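You operate a simulated robot arm through the tools that you are given. There is no shell and no other tool.

Carry out the task below with a simulated robot arm. There is one attempt and no reset: what you move stays moved.

JOB
Dose the yellow-footed cup to its blue line, then park it.
Fine: rice from the hopper; park it at the mat end by the lid rack; sliding plate back at LOAD, yellow slide shut. Where these are worked on the way, their far stop is far enough and under half their travel is too little: sliding plate.

The check looks at the end state, three seconds after you hand in, the way a careful person would. Anything else that was tipped, shoved, dropped, spilled or broken makes it a failure. Lids that push on must go on centred and level and be pressed home; caps that screw on are set level and turned clockwise until they are tight.

ROBOT AND FRAMES
A 7-joint arm with a two-finger parallel gripper, fixed in place. Base frame: the origin is at the foot of the arm, x ahead of it, y to its left, z up; the work surface is at about z = 0. Units: cm, degrees, N and s.
With the tool pointing down near the work surface it reaches from about 22 to 58 cm from the base axis. Its first joint turns from -66.0 to 66.0 degrees. Payload 2.5 kg.
The TCP is the grasp point between the finger pads, 2.3 cm short of the fingertips. In the tool frame z runs along the fingers and y along their closing line. The gripper opens to 9.4 cm. The fingers are 3.8 cm wide and 1 cm thick; the gripper's body (5.4 by 9.6 cm) begins 3.9 cm behind the TCP.
Orientation is that of the tool frame in the base frame, as a unit quaternion [w, x, y, z]. With the fingers straight down and closing along the base's y, the tool's x points along the base's -x, its y along +y and its z along -z.

CONTROLS
- The arm moves only by the tool drive_tool. Its argument "commands" is a list of rows, each a list of 2 entries, a list of its own where there are three numbers: the shift along the tool's x, y, z in units of 25 mm (1.0 is 25 mm), then the turn, a rotation vector about the tool's x, y, z in units of 5 degrees (1.0 is 5 degrees). In form: [[[x, y, z], [ax, ay, az]], ...]. A call has 1 to 20 rows; each row shifts and turns the commanded pose from where the row before left it, along the tool's axes as they then stand. "gripper" is the closure, from 0 (fully open) to 1 (shut), set as the call begins (left out, the last holds). A call with a number of a shift or a turn outside -1 to 1 is refused whole. A row lasts 0.2 s, in which the tool goes at most 5 cm and 8.6 degrees; a call with a longer step from one row to the next is refused whole, and so is a gripper value outside its range. Where a pose cannot be reached the arm comes as near as it can. A force on the tool above 60 N (or 10 N above the force at the start of the call, whichever is more), or a blocked arm, ends the call early, and 0.2 s more pass. The fingers move at their own pace (about 10.8 cm/s each) and stop on an object; they squeeze with about 41 N. The grip force told is the motor's: it shows also when the fingers shut on nothing. Time passes only in rows, and 0.2 s behind the last, so rows that do not move let the fingers close. The reply holds the time, the measured pose of the TCP, the force on the tool along the base axes, the opening and the grip force, in the units named above and with some noise, with the torque about the TCP (base axes, N m) and any sound that the robot's microphone picked up, and new pictures: "pictures" is both (left out), scene, wrist or none.
- Cameras (640 x 400 px; columns grow to the right, rows downward): "scene" is fixed at [9.89, -40.22, 53.54]; the picture's right is [0.94, -0.33, 0.00], its down [-0.22, -0.61, -0.76] and it looks along [0.25, 0.72, -0.65] (base axes); focal length 222 px, centre (320, 200). "wrist" rides on the gripper at [8.6, 1.6, -7.4] in the tool frame; the picture's right is [-0.18, 0.98, 0.00], its down [-0.58, -0.11, -0.81] and it looks along [-0.79, -0.15, 0.59] (tool axes); focal length 243 px, centre (320, 200). There is no depth. A picture from a camera that has moved, and an enlarged one, comes with that camera's place and axes in the base frame and with its lens.
- close_up(camera, box): a new picture of the part [left, top, right, bottom] of that camera's present view, enlarged. It takes no simulated time.
- sign_off(): hands the job in; it is judged then, once.

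Nothing tells you positions but the pictures and the camera data. Unless the task says otherwise, let go and move clear before handing in.

The tools are called after "Request:" as a command line: name --argument value ..., lists and objects as JSON in quotes. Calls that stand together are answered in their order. drive_tool: Moves the arm, as the interface text tells. Its arguments: {"type":"object","properties":{"commands":{"type":"array","items":{"type":"array"}},"gripper":{"type":"number"},"pictures":{"type":"string","enum":["both","scene","wrist","none"]}},"required":["commands"]} The other tools are called the same way: close_up (camera, box) takes an enlarged picture of a part of a camera's view; sign_off () hands the job in.

At the start:

```text
time: 0.0
eef_pos: [30.62, 3.89, 31.03]
tcp_rot: [-0.001, 0.0, 1.0, -0.001]
contact_force: [0.5, -0.1, 0.0]
ft_torque: [-0.03, 0.02, 0.0]
gripper_width: 9.38
finger_force: 0.0
```

scene: 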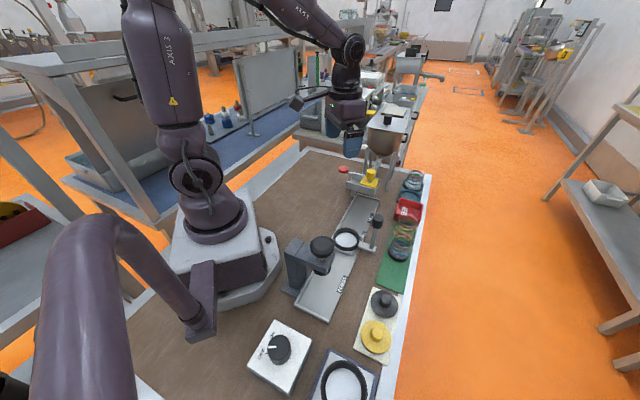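
wrist: 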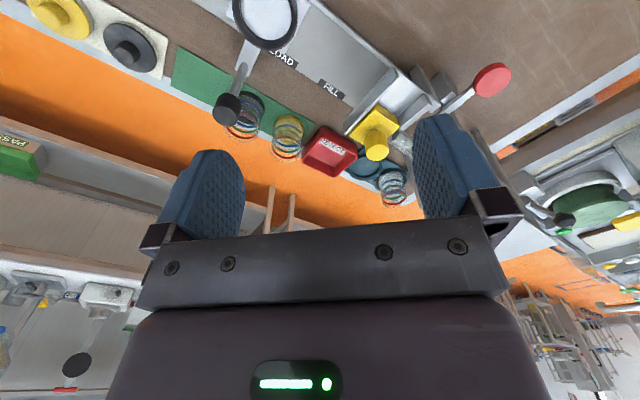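

I see a bench with a hopper with a yellow slide, a sliding plate on a track, a green mat with cups, a lid rack and other items. I'll look closer before moving anything.

Request:
close_up --camera "scene" --box '[330, 90, 450, 190]'

Request:
close_up --camera "scene" --box '[330, 160, 450, 260]'

Request:
close_up --camera "scene" --box '[270, 200, 420, 330]'

Request:
close_up --camera "scene" --box '[230, 280, 420, 400]'

Request:
close_up --camera "wrist" --box '[160, 0, 420, 210]'

Request:
close_up --camera "wrist" --box '[300, 20, 540, 220]'

```text
4.00 times, centred on (390, 140) of scene
camera zoom: at [9.89, -40.22, 53.54], right [0.94, -0.33, 0.0], down [-0.22, -0.61, -0.76], along [0.25, 0.72, -0.65], focal length 889 px, centre (40, 440)
```

zoom: 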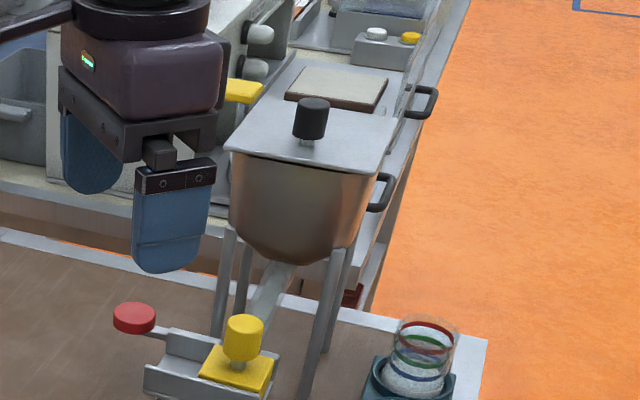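

```text
4.00 times, centred on (390, 210) of scene
camera zoom: at [9.89, -40.22, 53.54], right [0.94, -0.33, 0.0], down [-0.22, -0.61, -0.76], along [0.25, 0.72, -0.65], focal length 889 px, centre (40, 160)
```

zoom: 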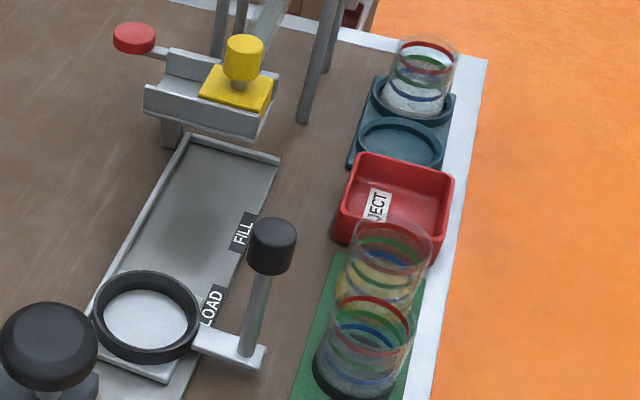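

```text
3.08 times, centred on (345, 265) of scene
camera zoom: at [9.89, -40.22, 53.54], right [0.94, -0.33, 0.0], down [-0.22, -0.61, -0.76], along [0.25, 0.72, -0.65], focal length 684 px, centre (243, 0)
```

zoom: 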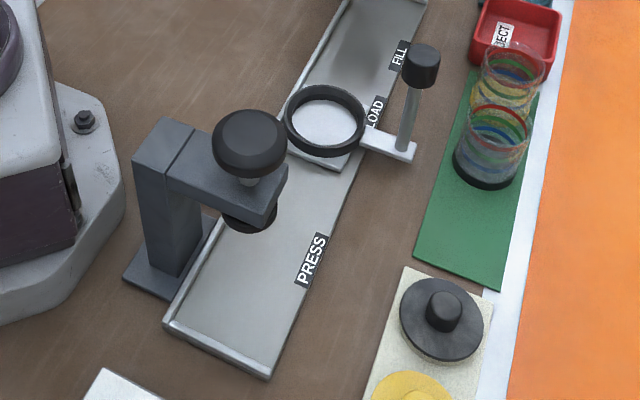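

```text
3.33 times, centred on (325, 340) of scene
camera zoom: at [9.89, -40.22, 53.54], right [0.94, -0.33, 0.0], down [-0.22, -0.61, -0.76], along [0.25, 0.72, -0.65], focal length 741 px, centre (303, -267)
```

zoom: 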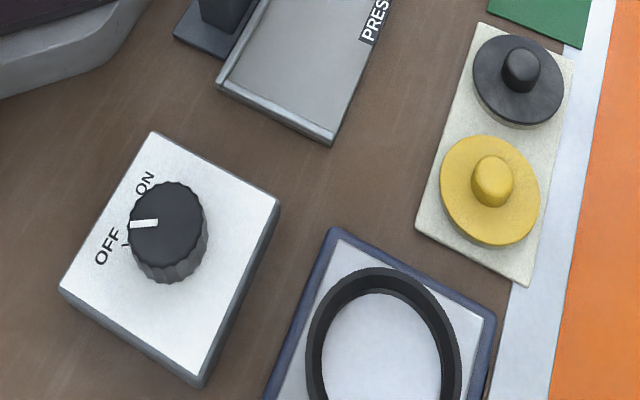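

```text
1.90 times, centred on (290, 105) of wrist
camera zoom: at [22.02, 5.68, 38.38], right [0.18, 0.98, 0.0], down [0.58, -0.11, 0.81], along [0.79, -0.15, -0.59], focal length 462 px, centre (377, 381)
```

zoom: 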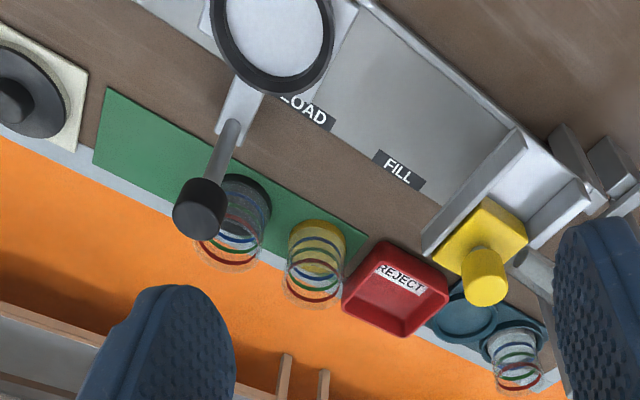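

```text
2.00 times, centred on (420, 120) of wrist
camera zoom: at [22.02, 5.68, 38.38], right [0.18, 0.98, 0.0], down [0.58, -0.11, 0.81], along [0.79, -0.15, -0.59], focal length 485 px, centre (120, 360)
```

zoom: 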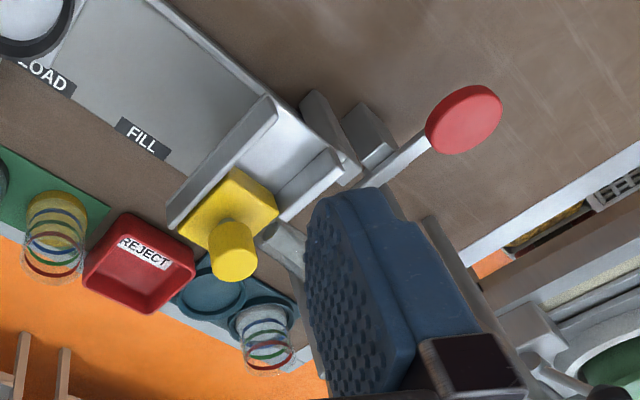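

The track runs diagonally (about 45°) across the base frame: PRESS near (19,-16), LOAD near (31,-2), FILL near (48,14), with the mat and cups to its outer side. I'll turn the wrist to look towards the hopper before touching anything.

Request:
drive_tool --commands '[[[0, 0, 0], [0, 0, -1]], [[0, 0, 0], [0, 0, -1]], [[0, 0, 0], [0, 0, -1]], [[0, 0, 0], [0, 0, -1]], [[0, 0, 0], [0, 0, -1]], [[0, 0, 0], [0, 0, -1]], [[0, 0, 0], [0, 0, -1]], [[0, 0, 0], [0, 0, -1]], [[0, 0, 0], [0, 0, -1]], [[0, 0, 0], [0, 0, 0]]]' --gripper 0

```text
time: 2.2
eef_pos: [30.73, 3.91, 30.91]
tcp_rot: [0.001, -0.382, 0.924, 0.001]
contact_force: [-0.4, 0.4, -0.3]
ft_torque: [0.01, -0.01, 0.0]
gripper_width: 9.41
finger_force: 0.0
camera wrist: at [23.44, -0.94, 38.38], right [-0.57, 0.82, 0.0], down [0.49, 0.33, 0.81], along [0.67, 0.46, -0.59], focal length 243 px, centre (320, 200)
```

scene: 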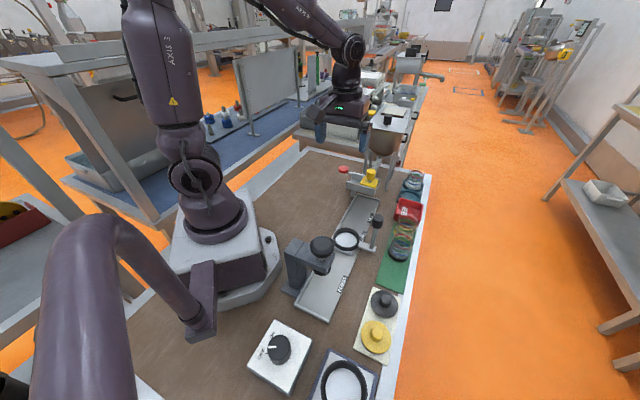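
wrist: 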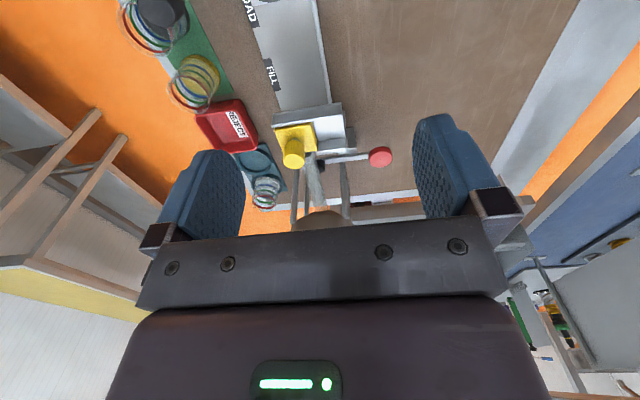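

Request:
close_up --camera "wrist" --box '[230, 60, 420, 230]'

Request:
close_up --camera "wrist" --box '[100, 0, 300, 220]'

Request:
close_up --camera "scene" --box '[330, 150, 400, 200]'

Request:
close_up --camera "scene" --box '[370, 160, 440, 270]'

```text
2.35 times, centred on (325, 145) of wrist
camera zoom: at [23.44, -0.94, 38.38], right [-0.57, 0.82, 0.0], down [0.49, 0.33, 0.81], along [0.67, 0.46, -0.59], focal length 571 px, centre (308, 329)
```

zoom: 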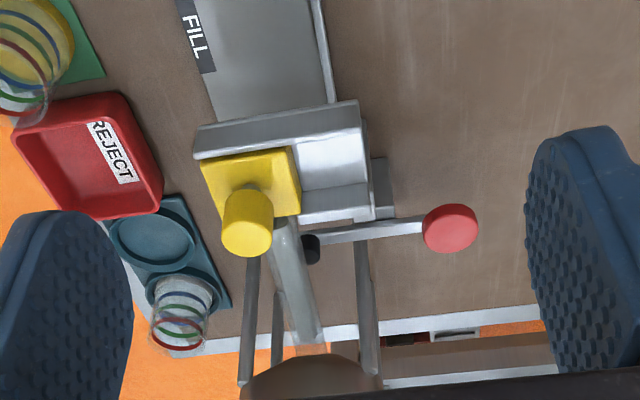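

```text
1.82 times, centred on (200, 110) of wrist
camera zoom: at [23.44, -0.94, 38.38], right [-0.57, 0.82, 0.0], down [0.49, 0.33, 0.81], along [0.67, 0.46, -0.59], focal length 441 px, centre (538, 364)
```

zoom: 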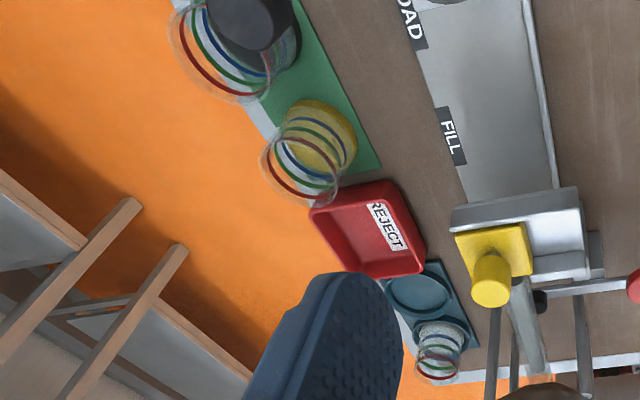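

```text
8.00 times, centred on (365, 175) of scene
camera zoom: at [9.89, -40.22, 53.54], right [0.94, -0.33, 0.0], down [-0.22, -0.61, -0.76], along [0.25, 0.72, -0.65], focal length 1779 px, centre (-40, 400)
```

zoom: 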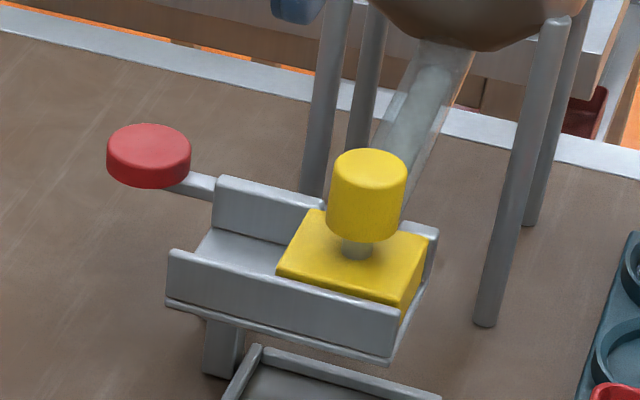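

```text
3.64 times, centred on (405, 215) of scene
camera zoom: at [9.89, -40.22, 53.54], right [0.94, -0.33, 0.0], down [-0.22, -0.61, -0.76], along [0.25, 0.72, -0.65], focal length 809 px, centre (11, 146)
```

zoom: 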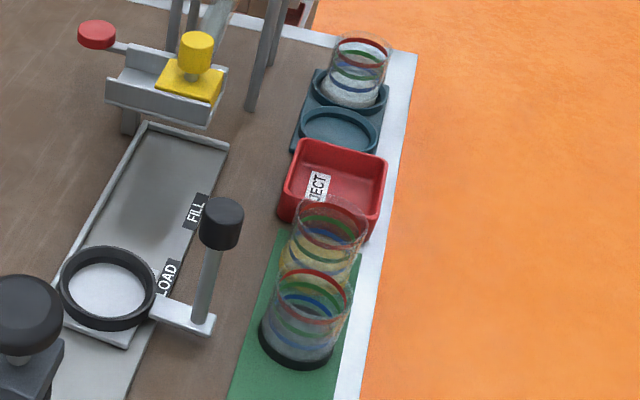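

The yellow gate knob triangulates to about (43.4, 8.8, 16.4), the plate's ring to about (31.6, -2.5), and the yellow-footed cup to about (48.8, -5.4) with its rim near z = 7. Next I go above the yellow-footed cup, with the fingers closing across the mat so they stay clear of the neighbouring cup.

Request:
drive_tool --commands '[[[-0.248, -0.774, 0], [0, 0, 0]], [[-0.248, -0.774, 0], [0, 0, 0]], [[-0.248, -0.774, 0], [0, 0, 0]], [[-0.248, -0.774, 0], [0, 0, 0]], [[-0.248, -0.774, 0], [0, 0, 0]], [[-0.248, -0.774, 0], [0, 0, 0]], [[-0.248, -0.774, 0], [0, 0, 0]], [[-0.248, -0.774, 0], [0, 0, 0]], [[-0.248, -0.774, 0], [0, 0, 0]], [[-0.248, -0.774, 0], [0, 0, 0]], [[0, 0, 1], [0, 0, 0]], [[0, 0, 1], [0, 0, 0]], [[0, 0, 1], [0, 0, 0]], [[0, 0, 1], [0, 0, 0]], [[0, 0, 1], [0, 0, 0]], [[0, 0, 1], [0, 0, 0]], [[0, 0, 0], [0, 0, 0]]]' --gripper 0

```text
time: 5.8
eef_pos: [48.8, -5.04, 16.06]
tcp_rot: [-0.001, -0.382, 0.924, 0.0]
contact_force: [0.0, 0.2, 0.4]
ft_torque: [0.0, -0.01, 0.0]
gripper_width: 9.41
finger_force: 0.1
camera wrist: at [41.57, -10.0, 23.46], right [-0.56, 0.83, 0.0], down [0.49, 0.33, 0.81], along [0.67, 0.46, -0.59], focal length 243 px, centre (320, 200)
```

scene: 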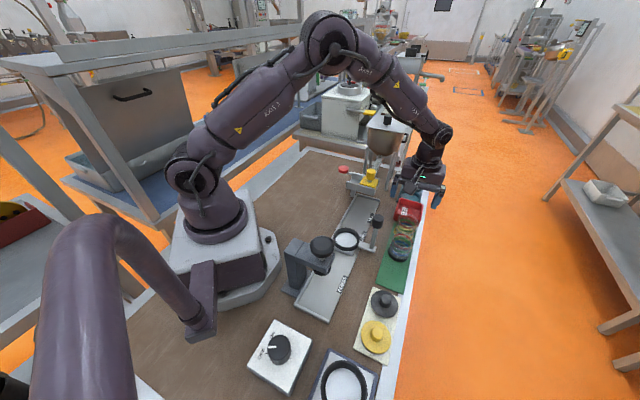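
wrist: 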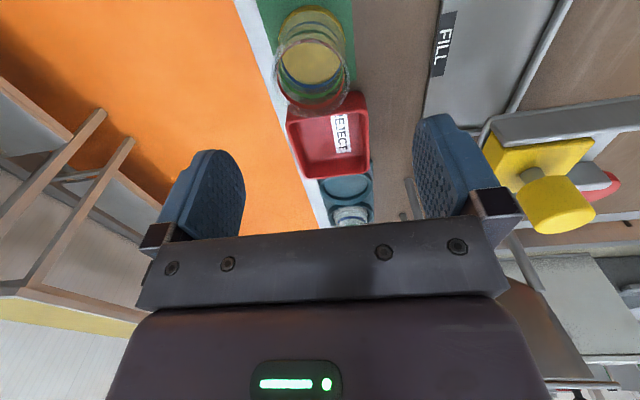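

Request:
close_up --camera "wrist" --box '[230, 0, 400, 120]'

Request:
close_up --camera "wrist" --box '[440, 60, 640, 260]'

Request:
close_up --camera "scene" --box '[370, 170, 450, 270]'

```text
3.33 times, centred on (315, 60) of wrist
camera zoom: at [41.57, -10.0, 23.46], right [-0.56, 0.83, 0.0], down [0.49, 0.33, 0.81], along [0.67, 0.46, -0.59], focal length 809 px, centre (337, 667)
```

zoom: 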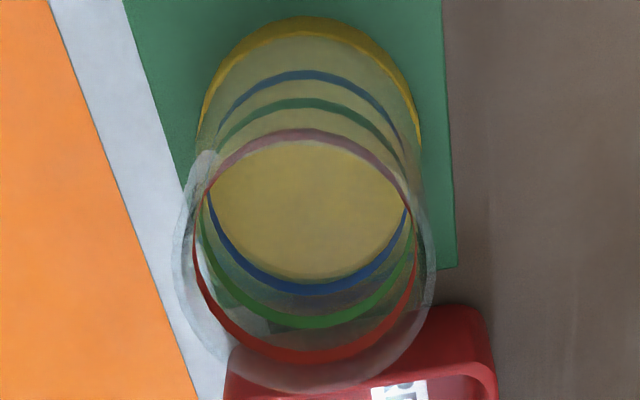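

```text
2.00 times, centred on (540, 160) of wrist
camera zoom: at [41.57, -10.0, 23.46], right [-0.56, 0.83, 0.0], down [0.49, 0.33, 0.81], along [0.67, 0.46, -0.59], focal length 485 px, centre (-120, 280)
```

zoom: 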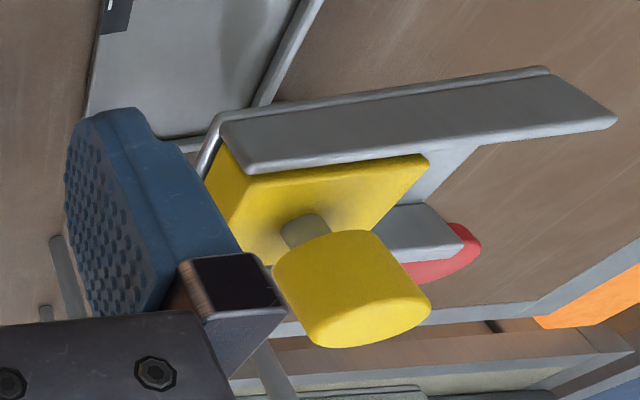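

```text
4.00 times, centred on (410, 220) of scene
camera zoom: at [9.89, -40.22, 53.54], right [0.94, -0.33, 0.0], down [-0.22, -0.61, -0.76], along [0.25, 0.72, -0.65], focal length 889 px, centre (-40, 120)
```

zoom: 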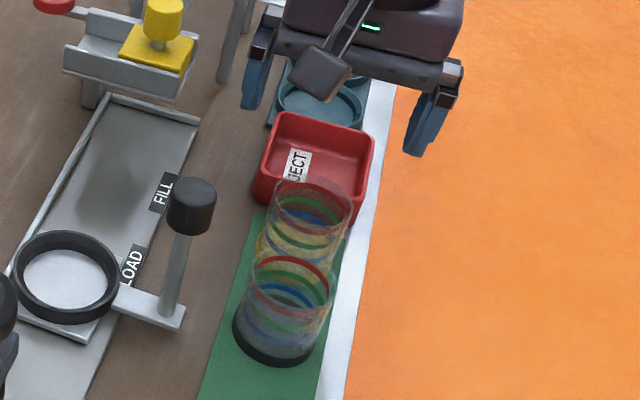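

The cup refines to about (48.95, -5.7), 5.5 cm across with its rim near z = 6.9. I'll correct sideways, lower the open fingers to z ≈ 4.7, then check before closing.

Request:
drive_tool --commands '[[[0.14, -0.228, 0], [0, 0, 0]], [[0, 0, 0.8], [0, 0, 0]], [[0, 0, 0.8], [0, 0, 0]], [[0, 0, 0.8], [0, 0, 0]], [[0, 0, 0.7], [0, 0, 0]], [[0, 0, 0.7], [0, 0, 0]], [[0, 0, 0.744], [0, 0, 0]], [[0, 0, 0], [0, 0, 0]]]' --gripper 0

```text
time: 7.6
eef_pos: [48.82, -5.97, 4.55]
tcp_rot: [-0.001, -0.382, 0.924, 0.0]
contact_force: [-0.7, -0.1, -0.1]
ft_torque: [-0.02, 0.0, 0.0]
gripper_width: 9.39
finger_force: 0.0
camera wrist: at [41.59, -10.89, 12.01], right [-0.56, 0.83, 0.0], down [0.49, 0.33, 0.81], along [0.67, 0.45, -0.59], focal length 243 px, centre (320, 200)
```

scene: 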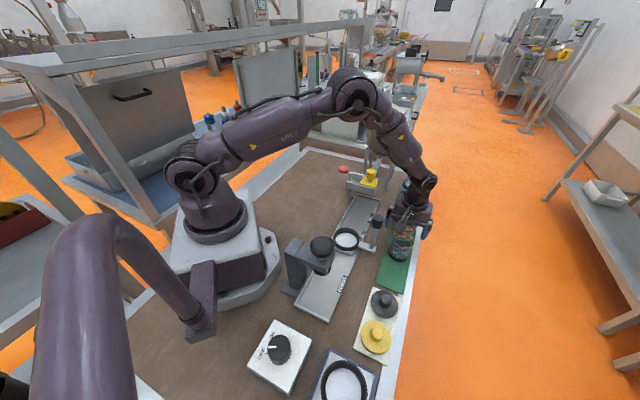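
wrist: 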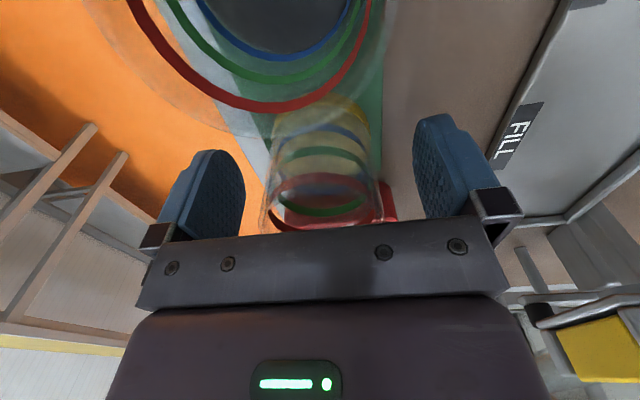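

The fingers straddle the yellow-footed cup evenly and nothing is touching. I'm closing the gripper.

Request:
drive_tool --commands '[[[0, 0, 0], [0, 0, 0]], [[0, 0, 0], [0, 0, 0]], [[0, 0, 0], [0, 0, 0]], [[0, 0, 0], [0, 0, 0]]]' --gripper 1

```text
time: 8.6
eef_pos: [48.81, -5.92, 4.59]
tcp_rot: [0.0, -0.382, 0.924, 0.0]
contact_force: [-0.7, -0.6, 0.9]
ft_torque: [-0.04, -0.05, -0.01]
gripper_width: 5.47
finger_force: 40.8
camera wrist: at [41.58, -10.89, 12.03], right [-0.56, 0.83, 0.0], down [0.49, 0.33, 0.81], along [0.67, 0.46, -0.59], focal length 243 px, centre (320, 200)
```

scene: 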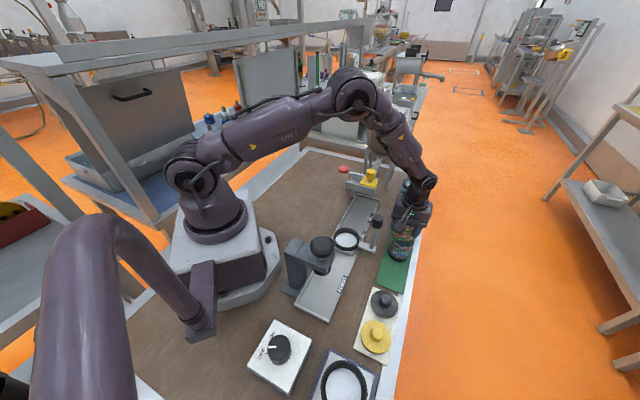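
wrist: 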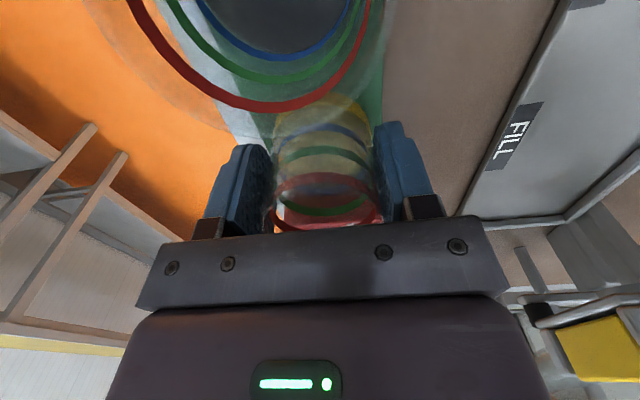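

The cup is gripped (5.47 cm). I'll lift it straight up and carry it over towards the ring at LOAD.

Request:
drive_tool --commands '[[[0, 0, -0.5], [0, 0, 0]], [[0, 0, -0.9], [0, 0, 0]], [[0, 0, -0.9], [0, 0, 0]], [[0, 0, -0.9], [0, 0, 0]], [[0, 0, -0.9], [0, 0, 0]], [[0, 0, -0.9], [0, 0, 0]], [[0, 0, -0.9], [0, 0, 0]], [[0, 0, -0.9], [0, 0, 0]], [[0.393, 0.592, 0], [0, 0, 0]], [[0.393, 0.592, 0], [0, 0, 0]], [[0.393, 0.592, 0], [0, 0, 0]], [[0.393, 0.592, 0], [0, 0, 0]], [[0.393, 0.592, 0], [0, 0, 0]], [[0.393, 0.592, 0], [0, 0, 0]], [[0.393, 0.592, 0], [0, 0, 0]], [[0.393, 0.592, 0], [0, 0, 0]], [[0.393, 0.592, 0], [0, 0, 0]], [[0.393, 0.592, 0], [0, 0, 0]], [[0, 0, 0], [0, 0, 0]]]' --gripper 1

Request:
drive_tool --commands '[[[0, 0, 0], [0, 0, 1]], [[0, 0, 0], [0, 0, 1]], [[0, 0, 0], [0, 0, 1]], [[0, 0, 0], [0, 0, 1]], [[0, 0, 0], [0, 0, 1]], [[0, 0, 0], [0, 0, 1]], [[0, 0, 0], [0, 0, 1]], [[0, 0, 0], [0, 0, 1]], [[0, 0, 0], [0, 0, 1]], [[0, 0, 0], [0, 0, 1]], [[0, 0, 0], [0, 0, 1]], [[0, 0, 0], [0, 0, 1]], [[0, 0, 0], [0, 0, 1]], [[0, 0, 0], [0, 0, 1]], [[0, 0, 0], [0, 0, 1]], [[0, 0, 0], [0, 0, 1]], [[0, 0, 0], [0, 0, 1]], [[0, 0, 0], [0, 0, 1]], [[0, 0, 0], [0, 0, 0]]]' --gripper 1

```text
time: 12.6
eef_pos: [31.48, -2.54, 21.63]
tcp_rot: [-0.001, -0.383, 0.924, 0.0]
contact_force: [-0.4, 0.5, 0.1]
ft_torque: [0.0, 0.0, 0.01]
gripper_width: 0.01
finger_force: 41.0
camera wrist: at [24.34, -7.46, 29.07], right [-0.56, 0.83, 0.0], down [0.49, 0.33, 0.81], along [0.67, 0.46, -0.59], focal length 243 px, centre (320, 200)
```

scene: 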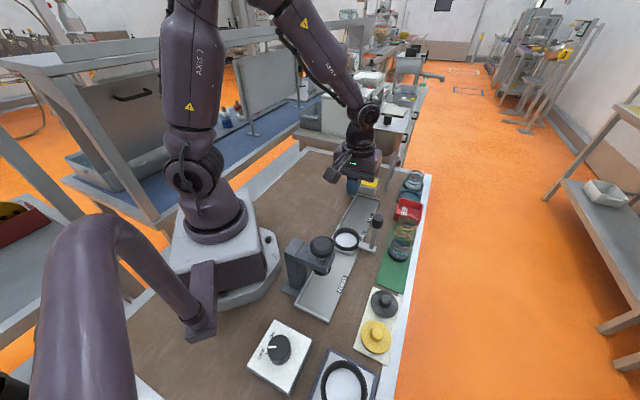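
wrist: 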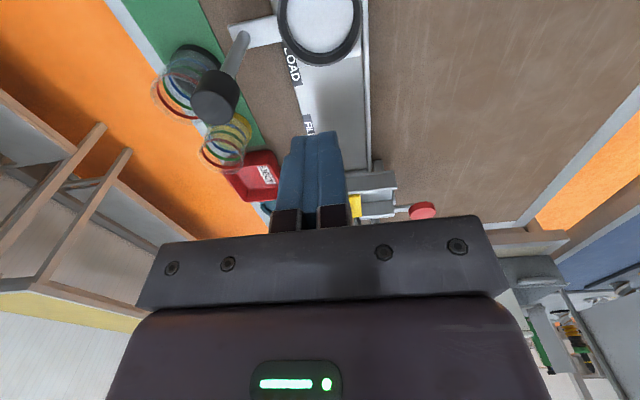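

```text
time: 16.6
eef_pos: [31.43, -2.58, 21.72]
tcp_rot: [0.0, 0.383, 0.924, 0.0]
contact_force: [-1.0, 0.6, 0.7]
ft_torque: [0.0, -0.05, 0.04]
gripper_width: 0.0
finger_force: 41.0
camera wrist: at [26.53, 4.83, 29.08], right [0.83, 0.56, 0.0], down [0.33, -0.49, 0.81], along [0.45, -0.67, -0.59], focal length 243 px, centre (320, 200)
```

scene: 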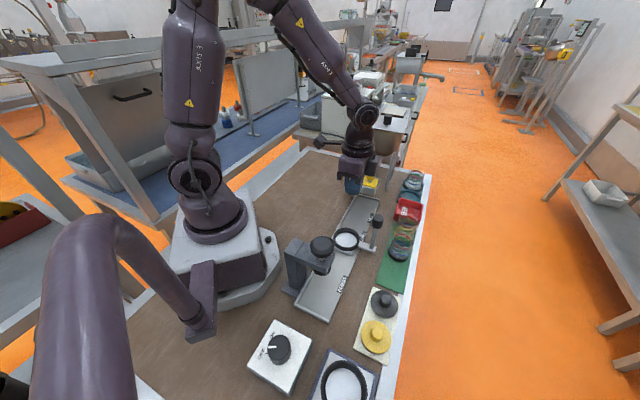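
wrist: 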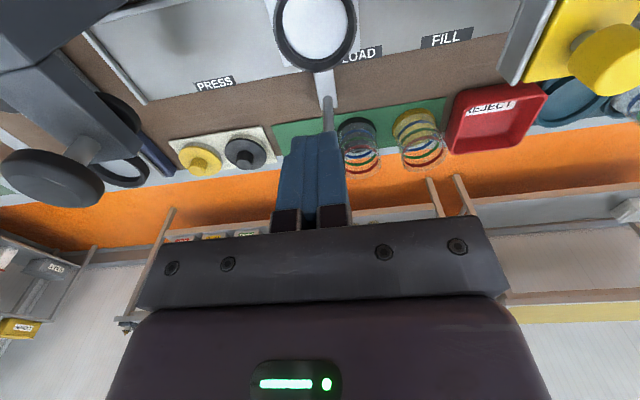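

The fingers came away empty (opening 0): the cup slipped out during the lift and seems still upright on the mat. I'll look closely before I try again.

Request:
close_up --camera "wrist" --box '[270, 60, 470, 200]'

Request:
close_up --camera "scene" --box '[370, 170, 450, 270]'

Request:
close_up --camera "wrist" --box '[240, 0, 400, 120]'

```text
2.86 times, centred on (370, 130) of wrist
camera zoom: at [26.53, 4.83, 29.08], right [0.83, 0.56, 0.0], down [0.33, -0.49, 0.81], along [0.45, -0.67, -0.59], focal length 693 px, centre (177, 400)
```

zoom: 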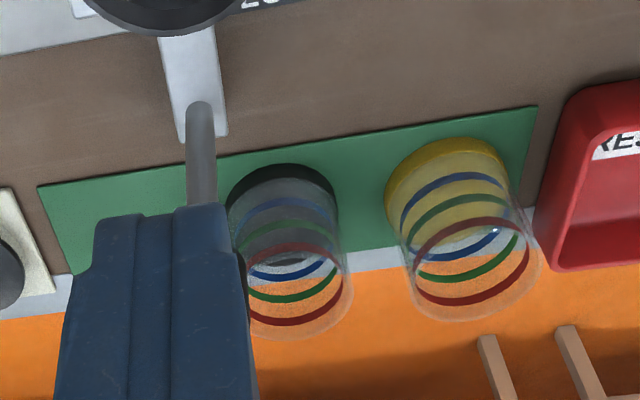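

```text
4.00 times, centred on (410, 220) of scene
camera zoom: at [9.89, -40.22, 53.54], right [0.94, -0.33, 0.0], down [-0.22, -0.61, -0.76], along [0.25, 0.72, -0.65], focal length 889 px, centre (-40, 120)
```

zoom: 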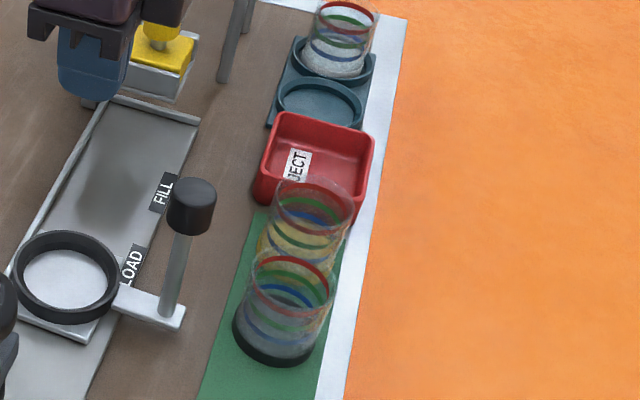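

```text
3.33 times, centred on (320, 60) of wrist
camera zoom: at [26.53, 4.83, 29.08], right [0.83, 0.56, 0.0], down [0.33, -0.49, 0.81], along [0.45, -0.67, -0.59], focal length 809 px, centre (320, 667)
```

zoom: 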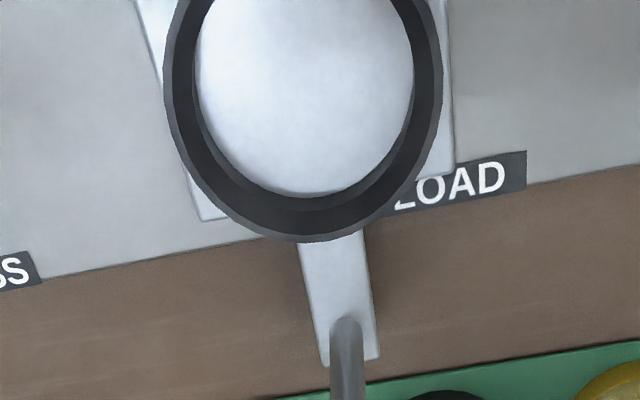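

The cup stands undisturbed at its spot. I'll go back, re-centre, grip a little lower, and lift very gently while watching the load to see why it slipped.

Request:
drive_tool --commands '[[[0, 0, 0], [0, 0, -1]], [[0, 0, 0], [0, 0, -1]], [[0, 0, 0], [0, 0, -1]], [[0, 0, 0], [0, 0, -1]], [[0, 0, 0], [0, 0, -1]], [[0, 0, 0], [0, 0, -1]], [[0, 0, 0], [0, 0, -1]], [[0, 0, 0], [0, 0, -1]], [[0, 0, 0], [0, 0, -1]], [[0, 0, 0], [0, 0, -1]], [[0, 0, 0], [0, 0, -1]], [[0, 0, 0], [0, 0, -1]], [[0, 0, 0], [0, 0, -1]], [[0, 0, 0], [0, 0, -1]], [[0, 0, 0], [0, 0, -1]], [[0, 0, 0], [0, 0, -1]], [[0, 0, 0], [0, 0, -1]], [[0, 0, 0], [0, 0, -1]], [[0, 0, 0], [0, 0, 0]]]' --gripper 0 --pictures "none"

Request:
drive_tool --commands '[[[-0.393, -0.592, 0], [0, 0, 0]], [[-0.393, -0.592, 0], [0, 0, 0]], [[-0.393, -0.592, 0], [0, 0, 0]], [[-0.393, -0.592, 0], [0, 0, 0]], [[-0.393, -0.592, 0], [0, 0, 0]], [[-0.393, -0.592, 0], [0, 0, 0]], [[-0.393, -0.592, 0], [0, 0, 0]], [[-0.393, -0.592, 0], [0, 0, 0]], [[-0.393, -0.592, 0], [0, 0, 0]], [[-0.393, -0.592, 0], [0, 0, 0]], [[0, 0, 0.8], [0, 0, 0]], [[0, 0, 0.8], [0, 0, 0]], [[0, 0, 0.8], [0, 0, 0]], [[0, 0, 0], [0, 0, 0]]]' --gripper 0

```text
time: 20.6
eef_pos: [31.49, -2.41, 21.72]
tcp_rot: [0.0, -0.384, 0.923, 0.0]
contact_force: [0.4, 0.3, 0.0]
ft_torque: [-0.01, 0.0, 0.04]
gripper_width: 9.39
finger_force: 0.1
```

```text
time: 23.6
eef_pos: [48.8, -6.06, 15.57]
tcp_rot: [0.0, -0.382, 0.924, 0.0]
contact_force: [0.3, 0.1, 0.0]
ft_torque: [0.01, -0.05, -0.04]
gripper_width: 9.39
finger_force: 0.0
camera wrist: at [41.55, -10.96, 22.97], right [-0.56, 0.83, 0.0], down [0.49, 0.33, 0.81], along [0.67, 0.46, -0.59], focal length 243 px, centre (320, 200)
```

scene: 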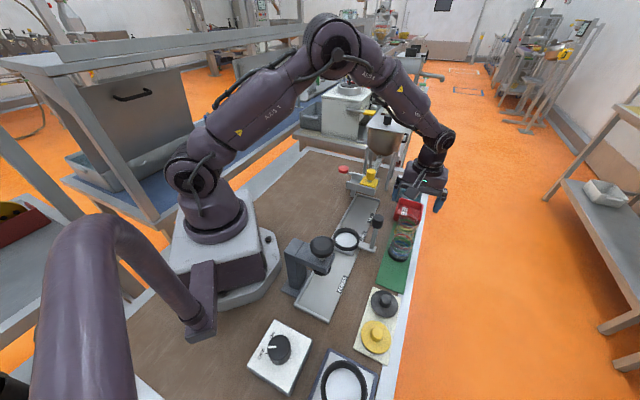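
wrist: 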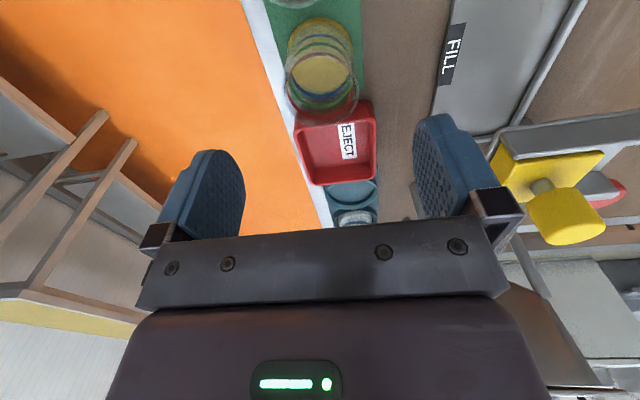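

Request:
close_up --camera "wrist" --box '[240, 0, 400, 130]'

```text
3.08 times, centred on (320, 65) of wrist
camera zoom: at [41.55, -10.96, 22.97], right [-0.56, 0.83, 0.0], down [0.49, 0.33, 0.81], along [0.67, 0.46, -0.59], focal length 746 px, centre (320, 615)
```

zoom: 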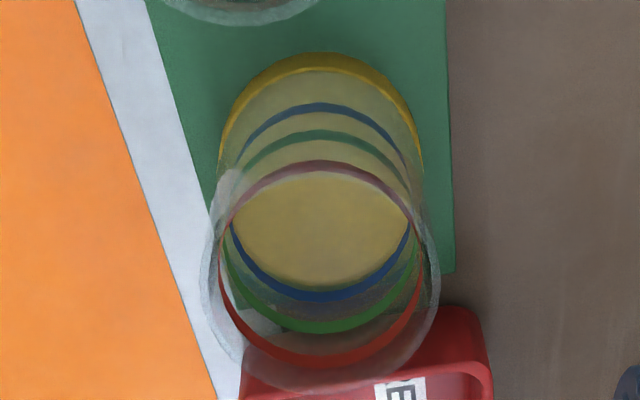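

The cup centre is at about (49.2, -5.7), 0.5 cm further along than where I gripped. I'll centre on it, go down to z ≈ 3.7 and close, then lift 1 cm slowly and read the forces.

Request:
drive_tool --commands '[[[-0.2, 0, 0], [0, 0, 0]], [[0, 0, 0.8], [0, 0, 0]], [[0, 0, 0.8], [0, 0, 0]], [[0, 0, 0.8], [0, 0, 0]], [[0, 0, 0.8], [0, 0, 0]], [[0, 0, 0.8], [0, 0, 0]], [[0, 0, 0.4], [0, 0, 0]], [[0, 0, 0.35], [0, 0, 0]], [[0, 0, 0], [0, 0, 0]]]' --gripper 0

Request:
drive_tool --commands '[[[0, 0, 0], [0, 0, 0]], [[0, 0, 0], [0, 0, 0]], [[0, 0, 0], [0, 0, 0]], [[0, 0, 0], [0, 0, 0]], [[0, 0, 0], [0, 0, 0]]]' --gripper 1

Request:
drive_tool --commands '[[[0, 0, -0.05], [0, 0, 0]], [[0, 0, -0.05], [0, 0, 0]], [[0, 0, -0.05], [0, 0, 0]], [[0, 0, -0.05], [0, 0, 0]]]' --gripper 1

```text
time: 25.6
eef_pos: [49.19, -5.76, 3.86]
tcp_rot: [0.0, -0.383, 0.924, 0.0]
contact_force: [-0.2, 0.4, -0.3]
ft_torque: [0.01, -0.01, -0.02]
gripper_width: 9.4
finger_force: 0.0
camera wrist: at [42.02, -10.57, 11.24], right [-0.56, 0.83, 0.0], down [0.49, 0.33, 0.81], along [0.67, 0.46, -0.59], focal length 243 px, centre (320, 200)
```

scene: 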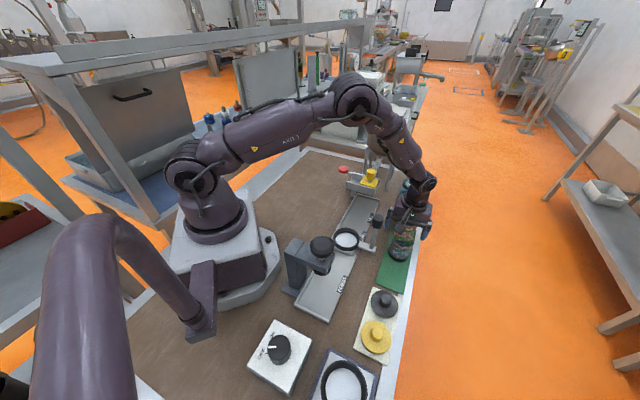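
wrist: 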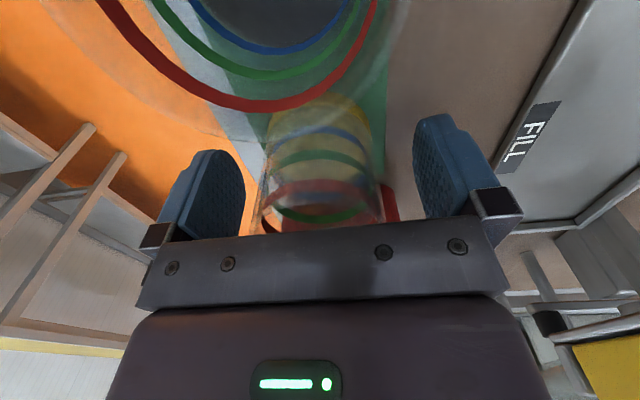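

```text
time: 26.8
eef_pos: [49.19, -5.63, 3.83]
tcp_rot: [0.0, -0.383, 0.924, 0.0]
contact_force: [-0.1, -0.9, 0.2]
ft_torque: [0.02, 0.04, 0.0]
gripper_width: 5.23
finger_force: 41.0
camera wrist: at [42.02, -10.58, 11.26], right [-0.56, 0.83, 0.0], down [0.49, 0.33, 0.81], along [0.67, 0.46, -0.59], focal length 243 px, centre (320, 200)
```

scene: 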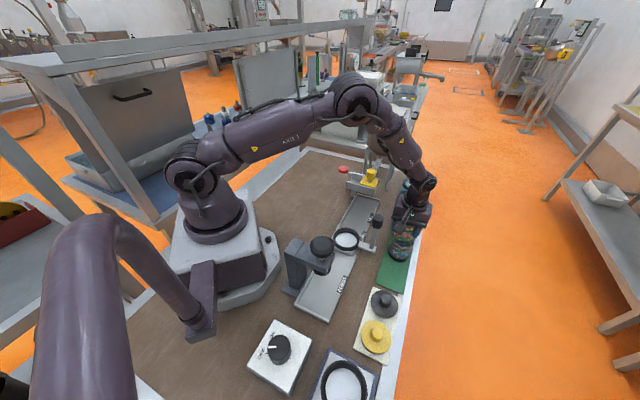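
wrist: 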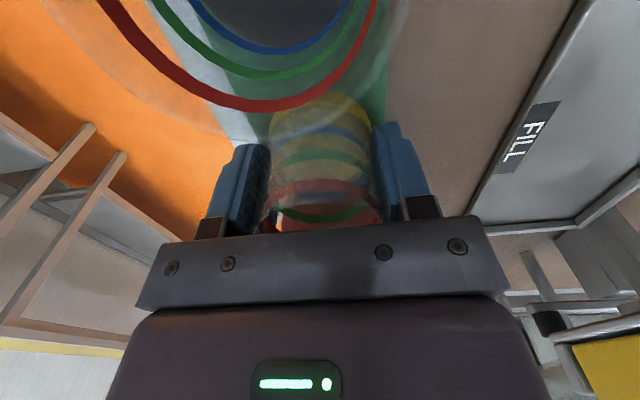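

```text
time: 27.8
eef_pos: [49.27, -5.73, 4.19]
tcp_rot: [0.0, -0.383, 0.924, 0.0]
contact_force: [0.4, -0.3, -0.5]
ft_torque: [0.02, 0.0, 0.05]
gripper_width: 5.21
finger_force: 40.7
camera wrist: at [42.01, -10.57, 11.6], right [-0.56, 0.83, 0.0], down [0.49, 0.33, 0.81], along [0.67, 0.46, -0.59], focal length 243 px, centre (320, 200)
```

scene: 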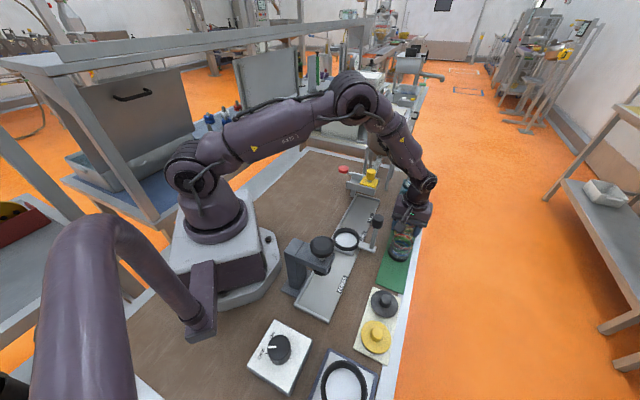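
wrist: 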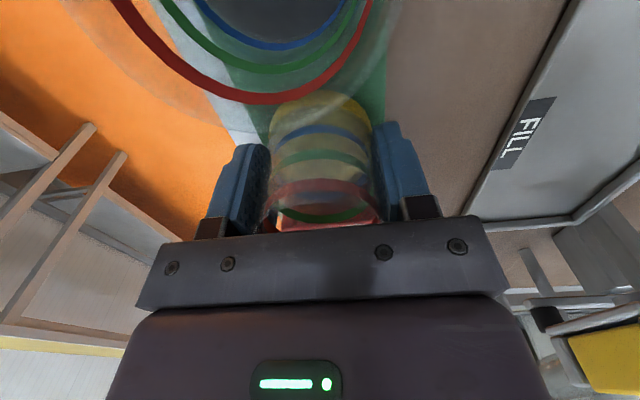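

The cup now seems to rise with the fingers (5.21 cm, steady 41 N). I'll continue lifting slowly and keep checking.

Request:
drive_tool --commands '[[[0, 0, -0.1], [0, 0, 0]], [[0, 0, -0.1], [0, 0, 0]], [[0, 0, -0.1], [0, 0, 0]], [[0, 0, -0.1], [0, 0, 0]], [[0, 0, -0.1], [0, 0, 0]], [[0, 0, -0.1], [0, 0, 0]]]' --gripper 1

```text
time: 29.2
eef_pos: [49.23, -5.64, 5.69]
tcp_rot: [0.0, -0.383, 0.924, -0.001]
contact_force: [0.2, 0.3, -0.4]
ft_torque: [0.0, -0.02, 0.01]
gripper_width: 5.22
finger_force: 40.8
camera wrist: at [41.94, -10.54, 13.12], right [-0.56, 0.83, 0.0], down [0.49, 0.33, 0.81], along [0.67, 0.46, -0.59], focal length 243 px, centre (320, 200)
```

scene: 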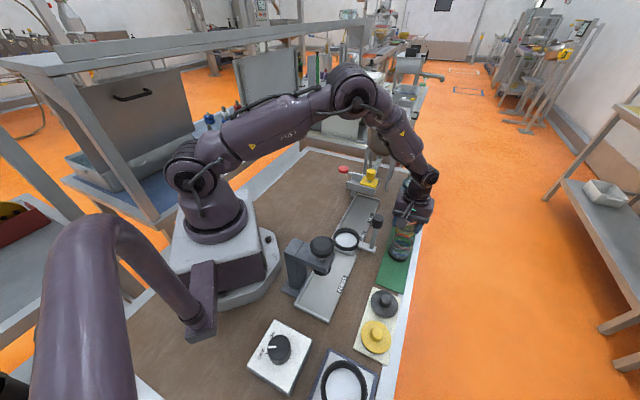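
wrist: 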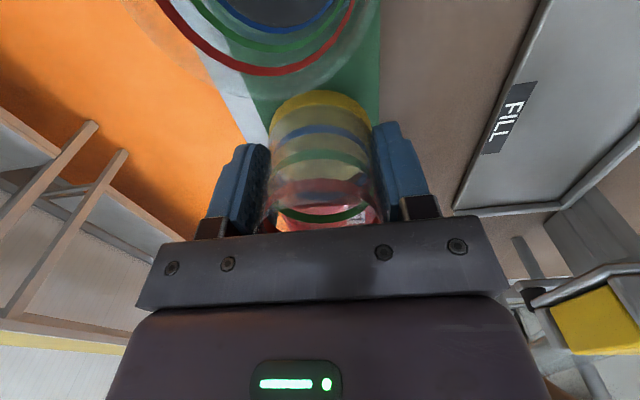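

The cup is held and clear of the mat. I'll continue up smoothly.

Request:
drive_tool --commands '[[[0, 0, -0.15], [0, 0, 0]], [[0, 0, -0.2], [0, 0, 0]], [[0, 0, -0.3], [0, 0, 0]], [[0, 0, -0.3], [0, 0, 0]], [[0, 0, -0.3], [0, 0, 0]], [[0, 0, -0.35], [0, 0, 0]], [[0, 0, -0.4], [0, 0, 0]], [[0, 0, -0.4], [0, 0, 0]], [[0, 0, -0.4], [0, 0, 0]], [[0, 0, -0.4], [0, 0, 0]], [[0, 0, -0.4], [0, 0, 0]], [[0, 0, -0.4], [0, 0, 0]], [[0, 0, -0.4], [0, 0, 0]], [[0, 0, -0.4], [0, 0, 0]], [[0, 0, -0.4], [0, 0, 0]], [[0, 0, -0.3], [0, 0, 0]], [[0, 0, -0.2], [0, 0, 0]], [[0, 0, -0.1], [0, 0, 0]], [[0, 0, 0], [0, 0, 0]]]' --gripper 1

```text
time: 33.2
eef_pos: [49.32, -5.7, 20.3]
tcp_rot: [0.0, -0.382, 0.924, 0.0]
contact_force: [0.6, 0.4, -0.7]
ft_torque: [0.01, 0.02, -0.02]
gripper_width: 5.19
finger_force: 40.8
camera wrist: at [42.0, -10.54, 27.73], right [-0.56, 0.83, 0.0], down [0.49, 0.33, 0.81], along [0.67, 0.46, -0.59], focal length 243 px, centre (320, 200)
```

scene: 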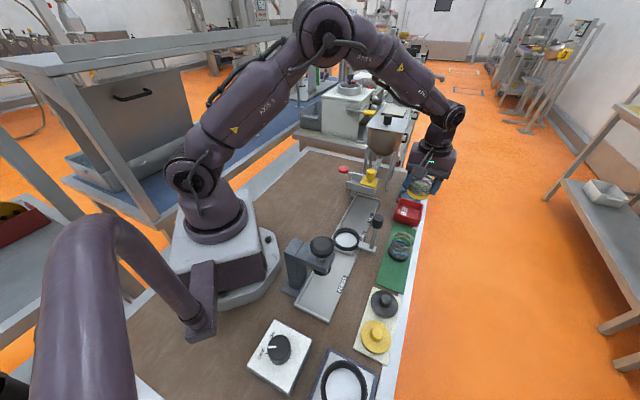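
wrist: 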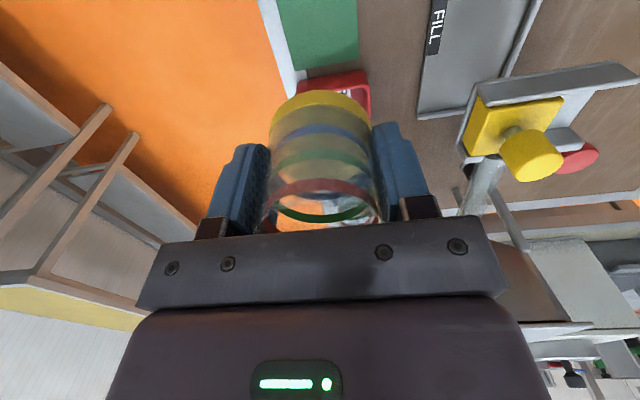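

The cup is securely held. I'll carry it over the ring at LOAD and turn so the fingers close along the track, which keeps them clear of the plate's handle post.

Request:
drive_tool --commands '[[[0.133, 0.185, 0], [0, 0, 0]], [[0.2655, 0.3698, 0], [0, 0, 0]], [[0.2655, 0.3698, 0], [0, 0, 0]], [[0.2655, 0.3698, 0], [0, 0, 0]], [[0.2655, 0.3698, 0], [0, 0, 0]], [[0.2655, 0.3698, 0], [0, 0, 0]], [[0.2655, 0.3698, 0], [0, 0, 0]], [[0.2655, 0.3698, 0], [0, 0, 0]], [[0.2655, 0.3698, 0], [0, 0, 0]], [[0.2655, 0.3698, 0], [0, 0, 0]], [[0.2655, 0.3698, 0], [0, 0, 0]], [[0.2655, 0.3698, 0], [0, 0, 0]], [[0.2655, 0.3698, 0], [0, 0, 0]], [[0.2655, 0.3698, 0], [0, 0, 0]], [[0.2655, 0.3698, 0], [0, 0, 0]], [[0.2655, 0.3698, 0], [0, 0, 0]], [[0.133, 0.185, 0], [0, 0, 0]], [[0, 0, 0], [0, 0, 0]]]' --gripper 1

Request:
drive_tool --commands '[[[0, 0, 0], [0, 0, 0.5]], [[0, 0, 0], [0, 0, 1]], [[0, 0, 0], [0, 0, 1]], [[0, 0, 0], [0, 0, 1]], [[0, 0, 0], [0, 0, 1]], [[0, 0, 0], [0, 0, 1]], [[0, 0, 0], [0, 0, 1]], [[0, 0, 0], [0, 0, 1]], [[0, 0, 0], [0, 0, 1]], [[0, 0, 0], [0, 0, 1]], [[0, 0, 0], [0, 0, 1]], [[0, 0, 0], [0, 0, 1]], [[0, 0, 0], [0, 0, 1]], [[0, 0, 0], [0, 0, 1]], [[0, 0, 0], [0, 0, 1]], [[0, 0, 0], [0, 0, 1]], [[0, 0, 0], [0, 0, 1]], [[0, 0, 0], [0, 0, 1]], [[0, 0, 0], [0, 0, 0.5]], [[0, 0, 0], [0, 0, 0]]]' --gripper 1

```text
time: 37.0
eef_pos: [31.45, -2.52, 20.1]
tcp_rot: [0.0, -0.383, 0.924, -0.001]
contact_force: [0.1, 0.1, -0.1]
ft_torque: [-0.01, -0.05, -0.01]
gripper_width: 5.16
finger_force: 41.4
camera wrist: at [24.18, -7.5, 27.54], right [-0.56, 0.83, 0.0], down [0.49, 0.33, 0.81], along [0.67, 0.46, -0.59], focal length 243 px, centre (320, 200)
```

scene: 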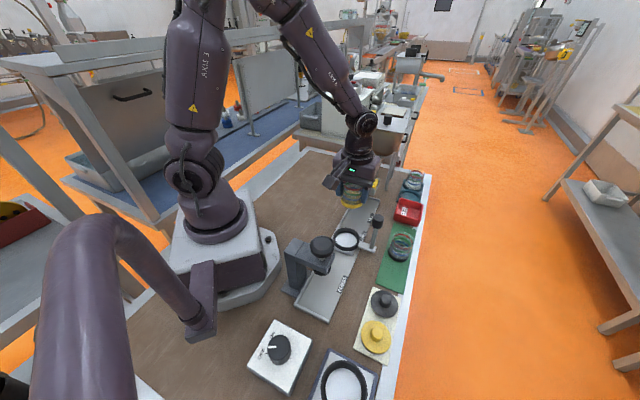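
wrist: 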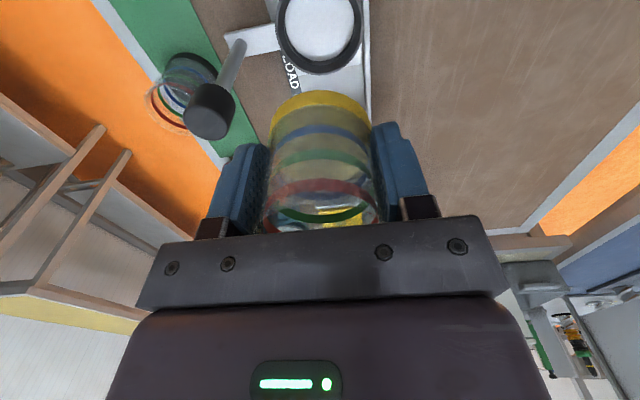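

```text
time: 41.2
eef_pos: [31.29, -2.73, 20.17]
tcp_rot: [0.0, 0.384, 0.923, -0.001]
contact_force: [-0.1, -0.4, -1.2]
ft_torque: [0.01, 0.05, 0.02]
gripper_width: 5.13
finger_force: 41.2
camera wrist: at [26.33, 4.53, 27.62], right [0.83, 0.56, 0.0], down [0.33, -0.49, 0.81], along [0.45, -0.67, -0.59], focal length 243 px, centre (320, 200)
```

scene: 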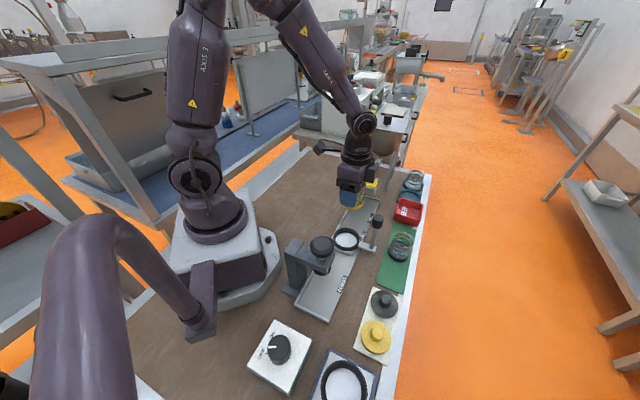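
wrist: 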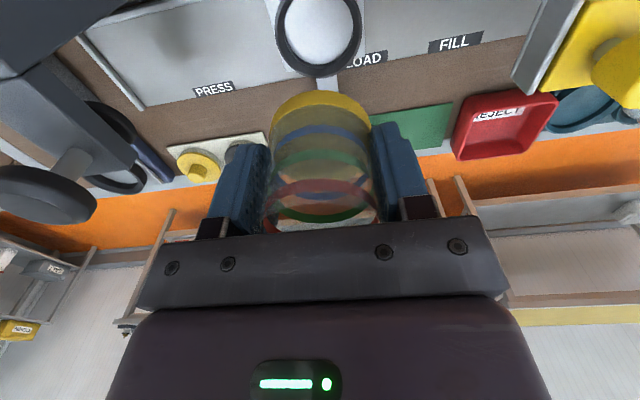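

The cup is still held; now I measure the ring precisely in this view before lowering.

Request:
close_up --camera "wrist" --box '[260, 0, 380, 80]'

Request:
close_up --camera "wrist" --box '[250, 80, 390, 240]'

Request:
close_up --camera "scene" --box '[320, 160, 400, 270]'

```text
5.00 times, centred on (320, 40) of wrist
camera zoom: at [26.33, 4.53, 27.62], right [0.83, 0.56, 0.0], down [0.33, -0.49, 0.81], along [0.45, -0.67, -0.59], focal length 1213 px, centre (320, 1000)
```

zoom: 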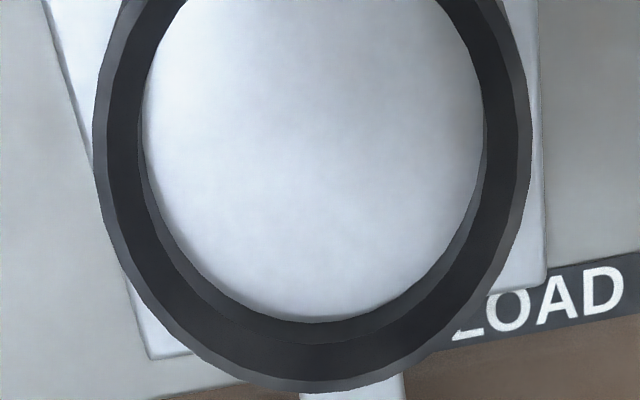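

```text
2.50 times, centred on (320, 160) of wrist
camera zoom: at [26.33, 4.53, 27.62], right [0.83, 0.56, 0.0], down [0.33, -0.49, 0.81], along [0.45, -0.67, -0.59], focal length 606 px, centre (320, 300)
```

zoom: 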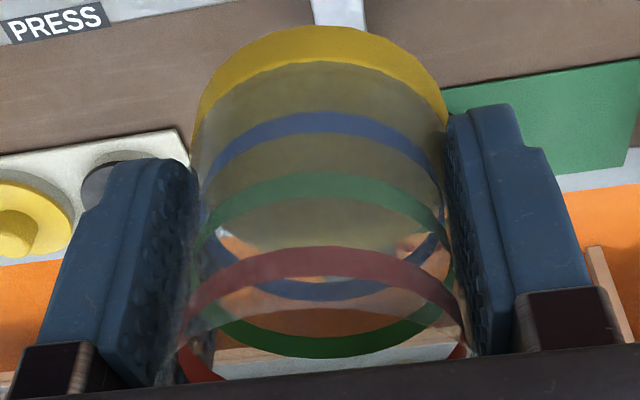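

```text
3.64 times, centred on (360, 215) of scene
camera zoom: at [9.89, -40.22, 53.54], right [0.94, -0.33, 0.0], down [-0.22, -0.61, -0.76], along [0.25, 0.72, -0.65], focal length 809 px, centre (174, 146)
```

zoom: 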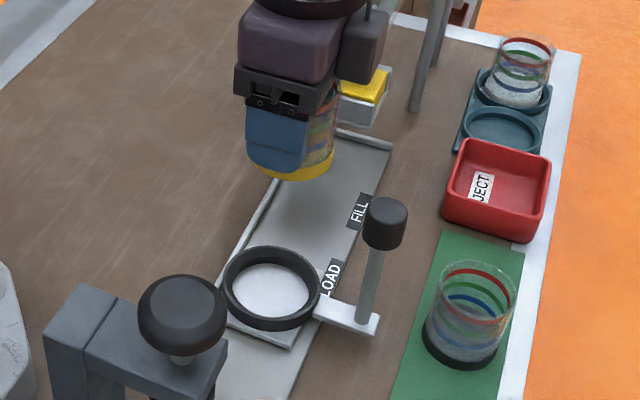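

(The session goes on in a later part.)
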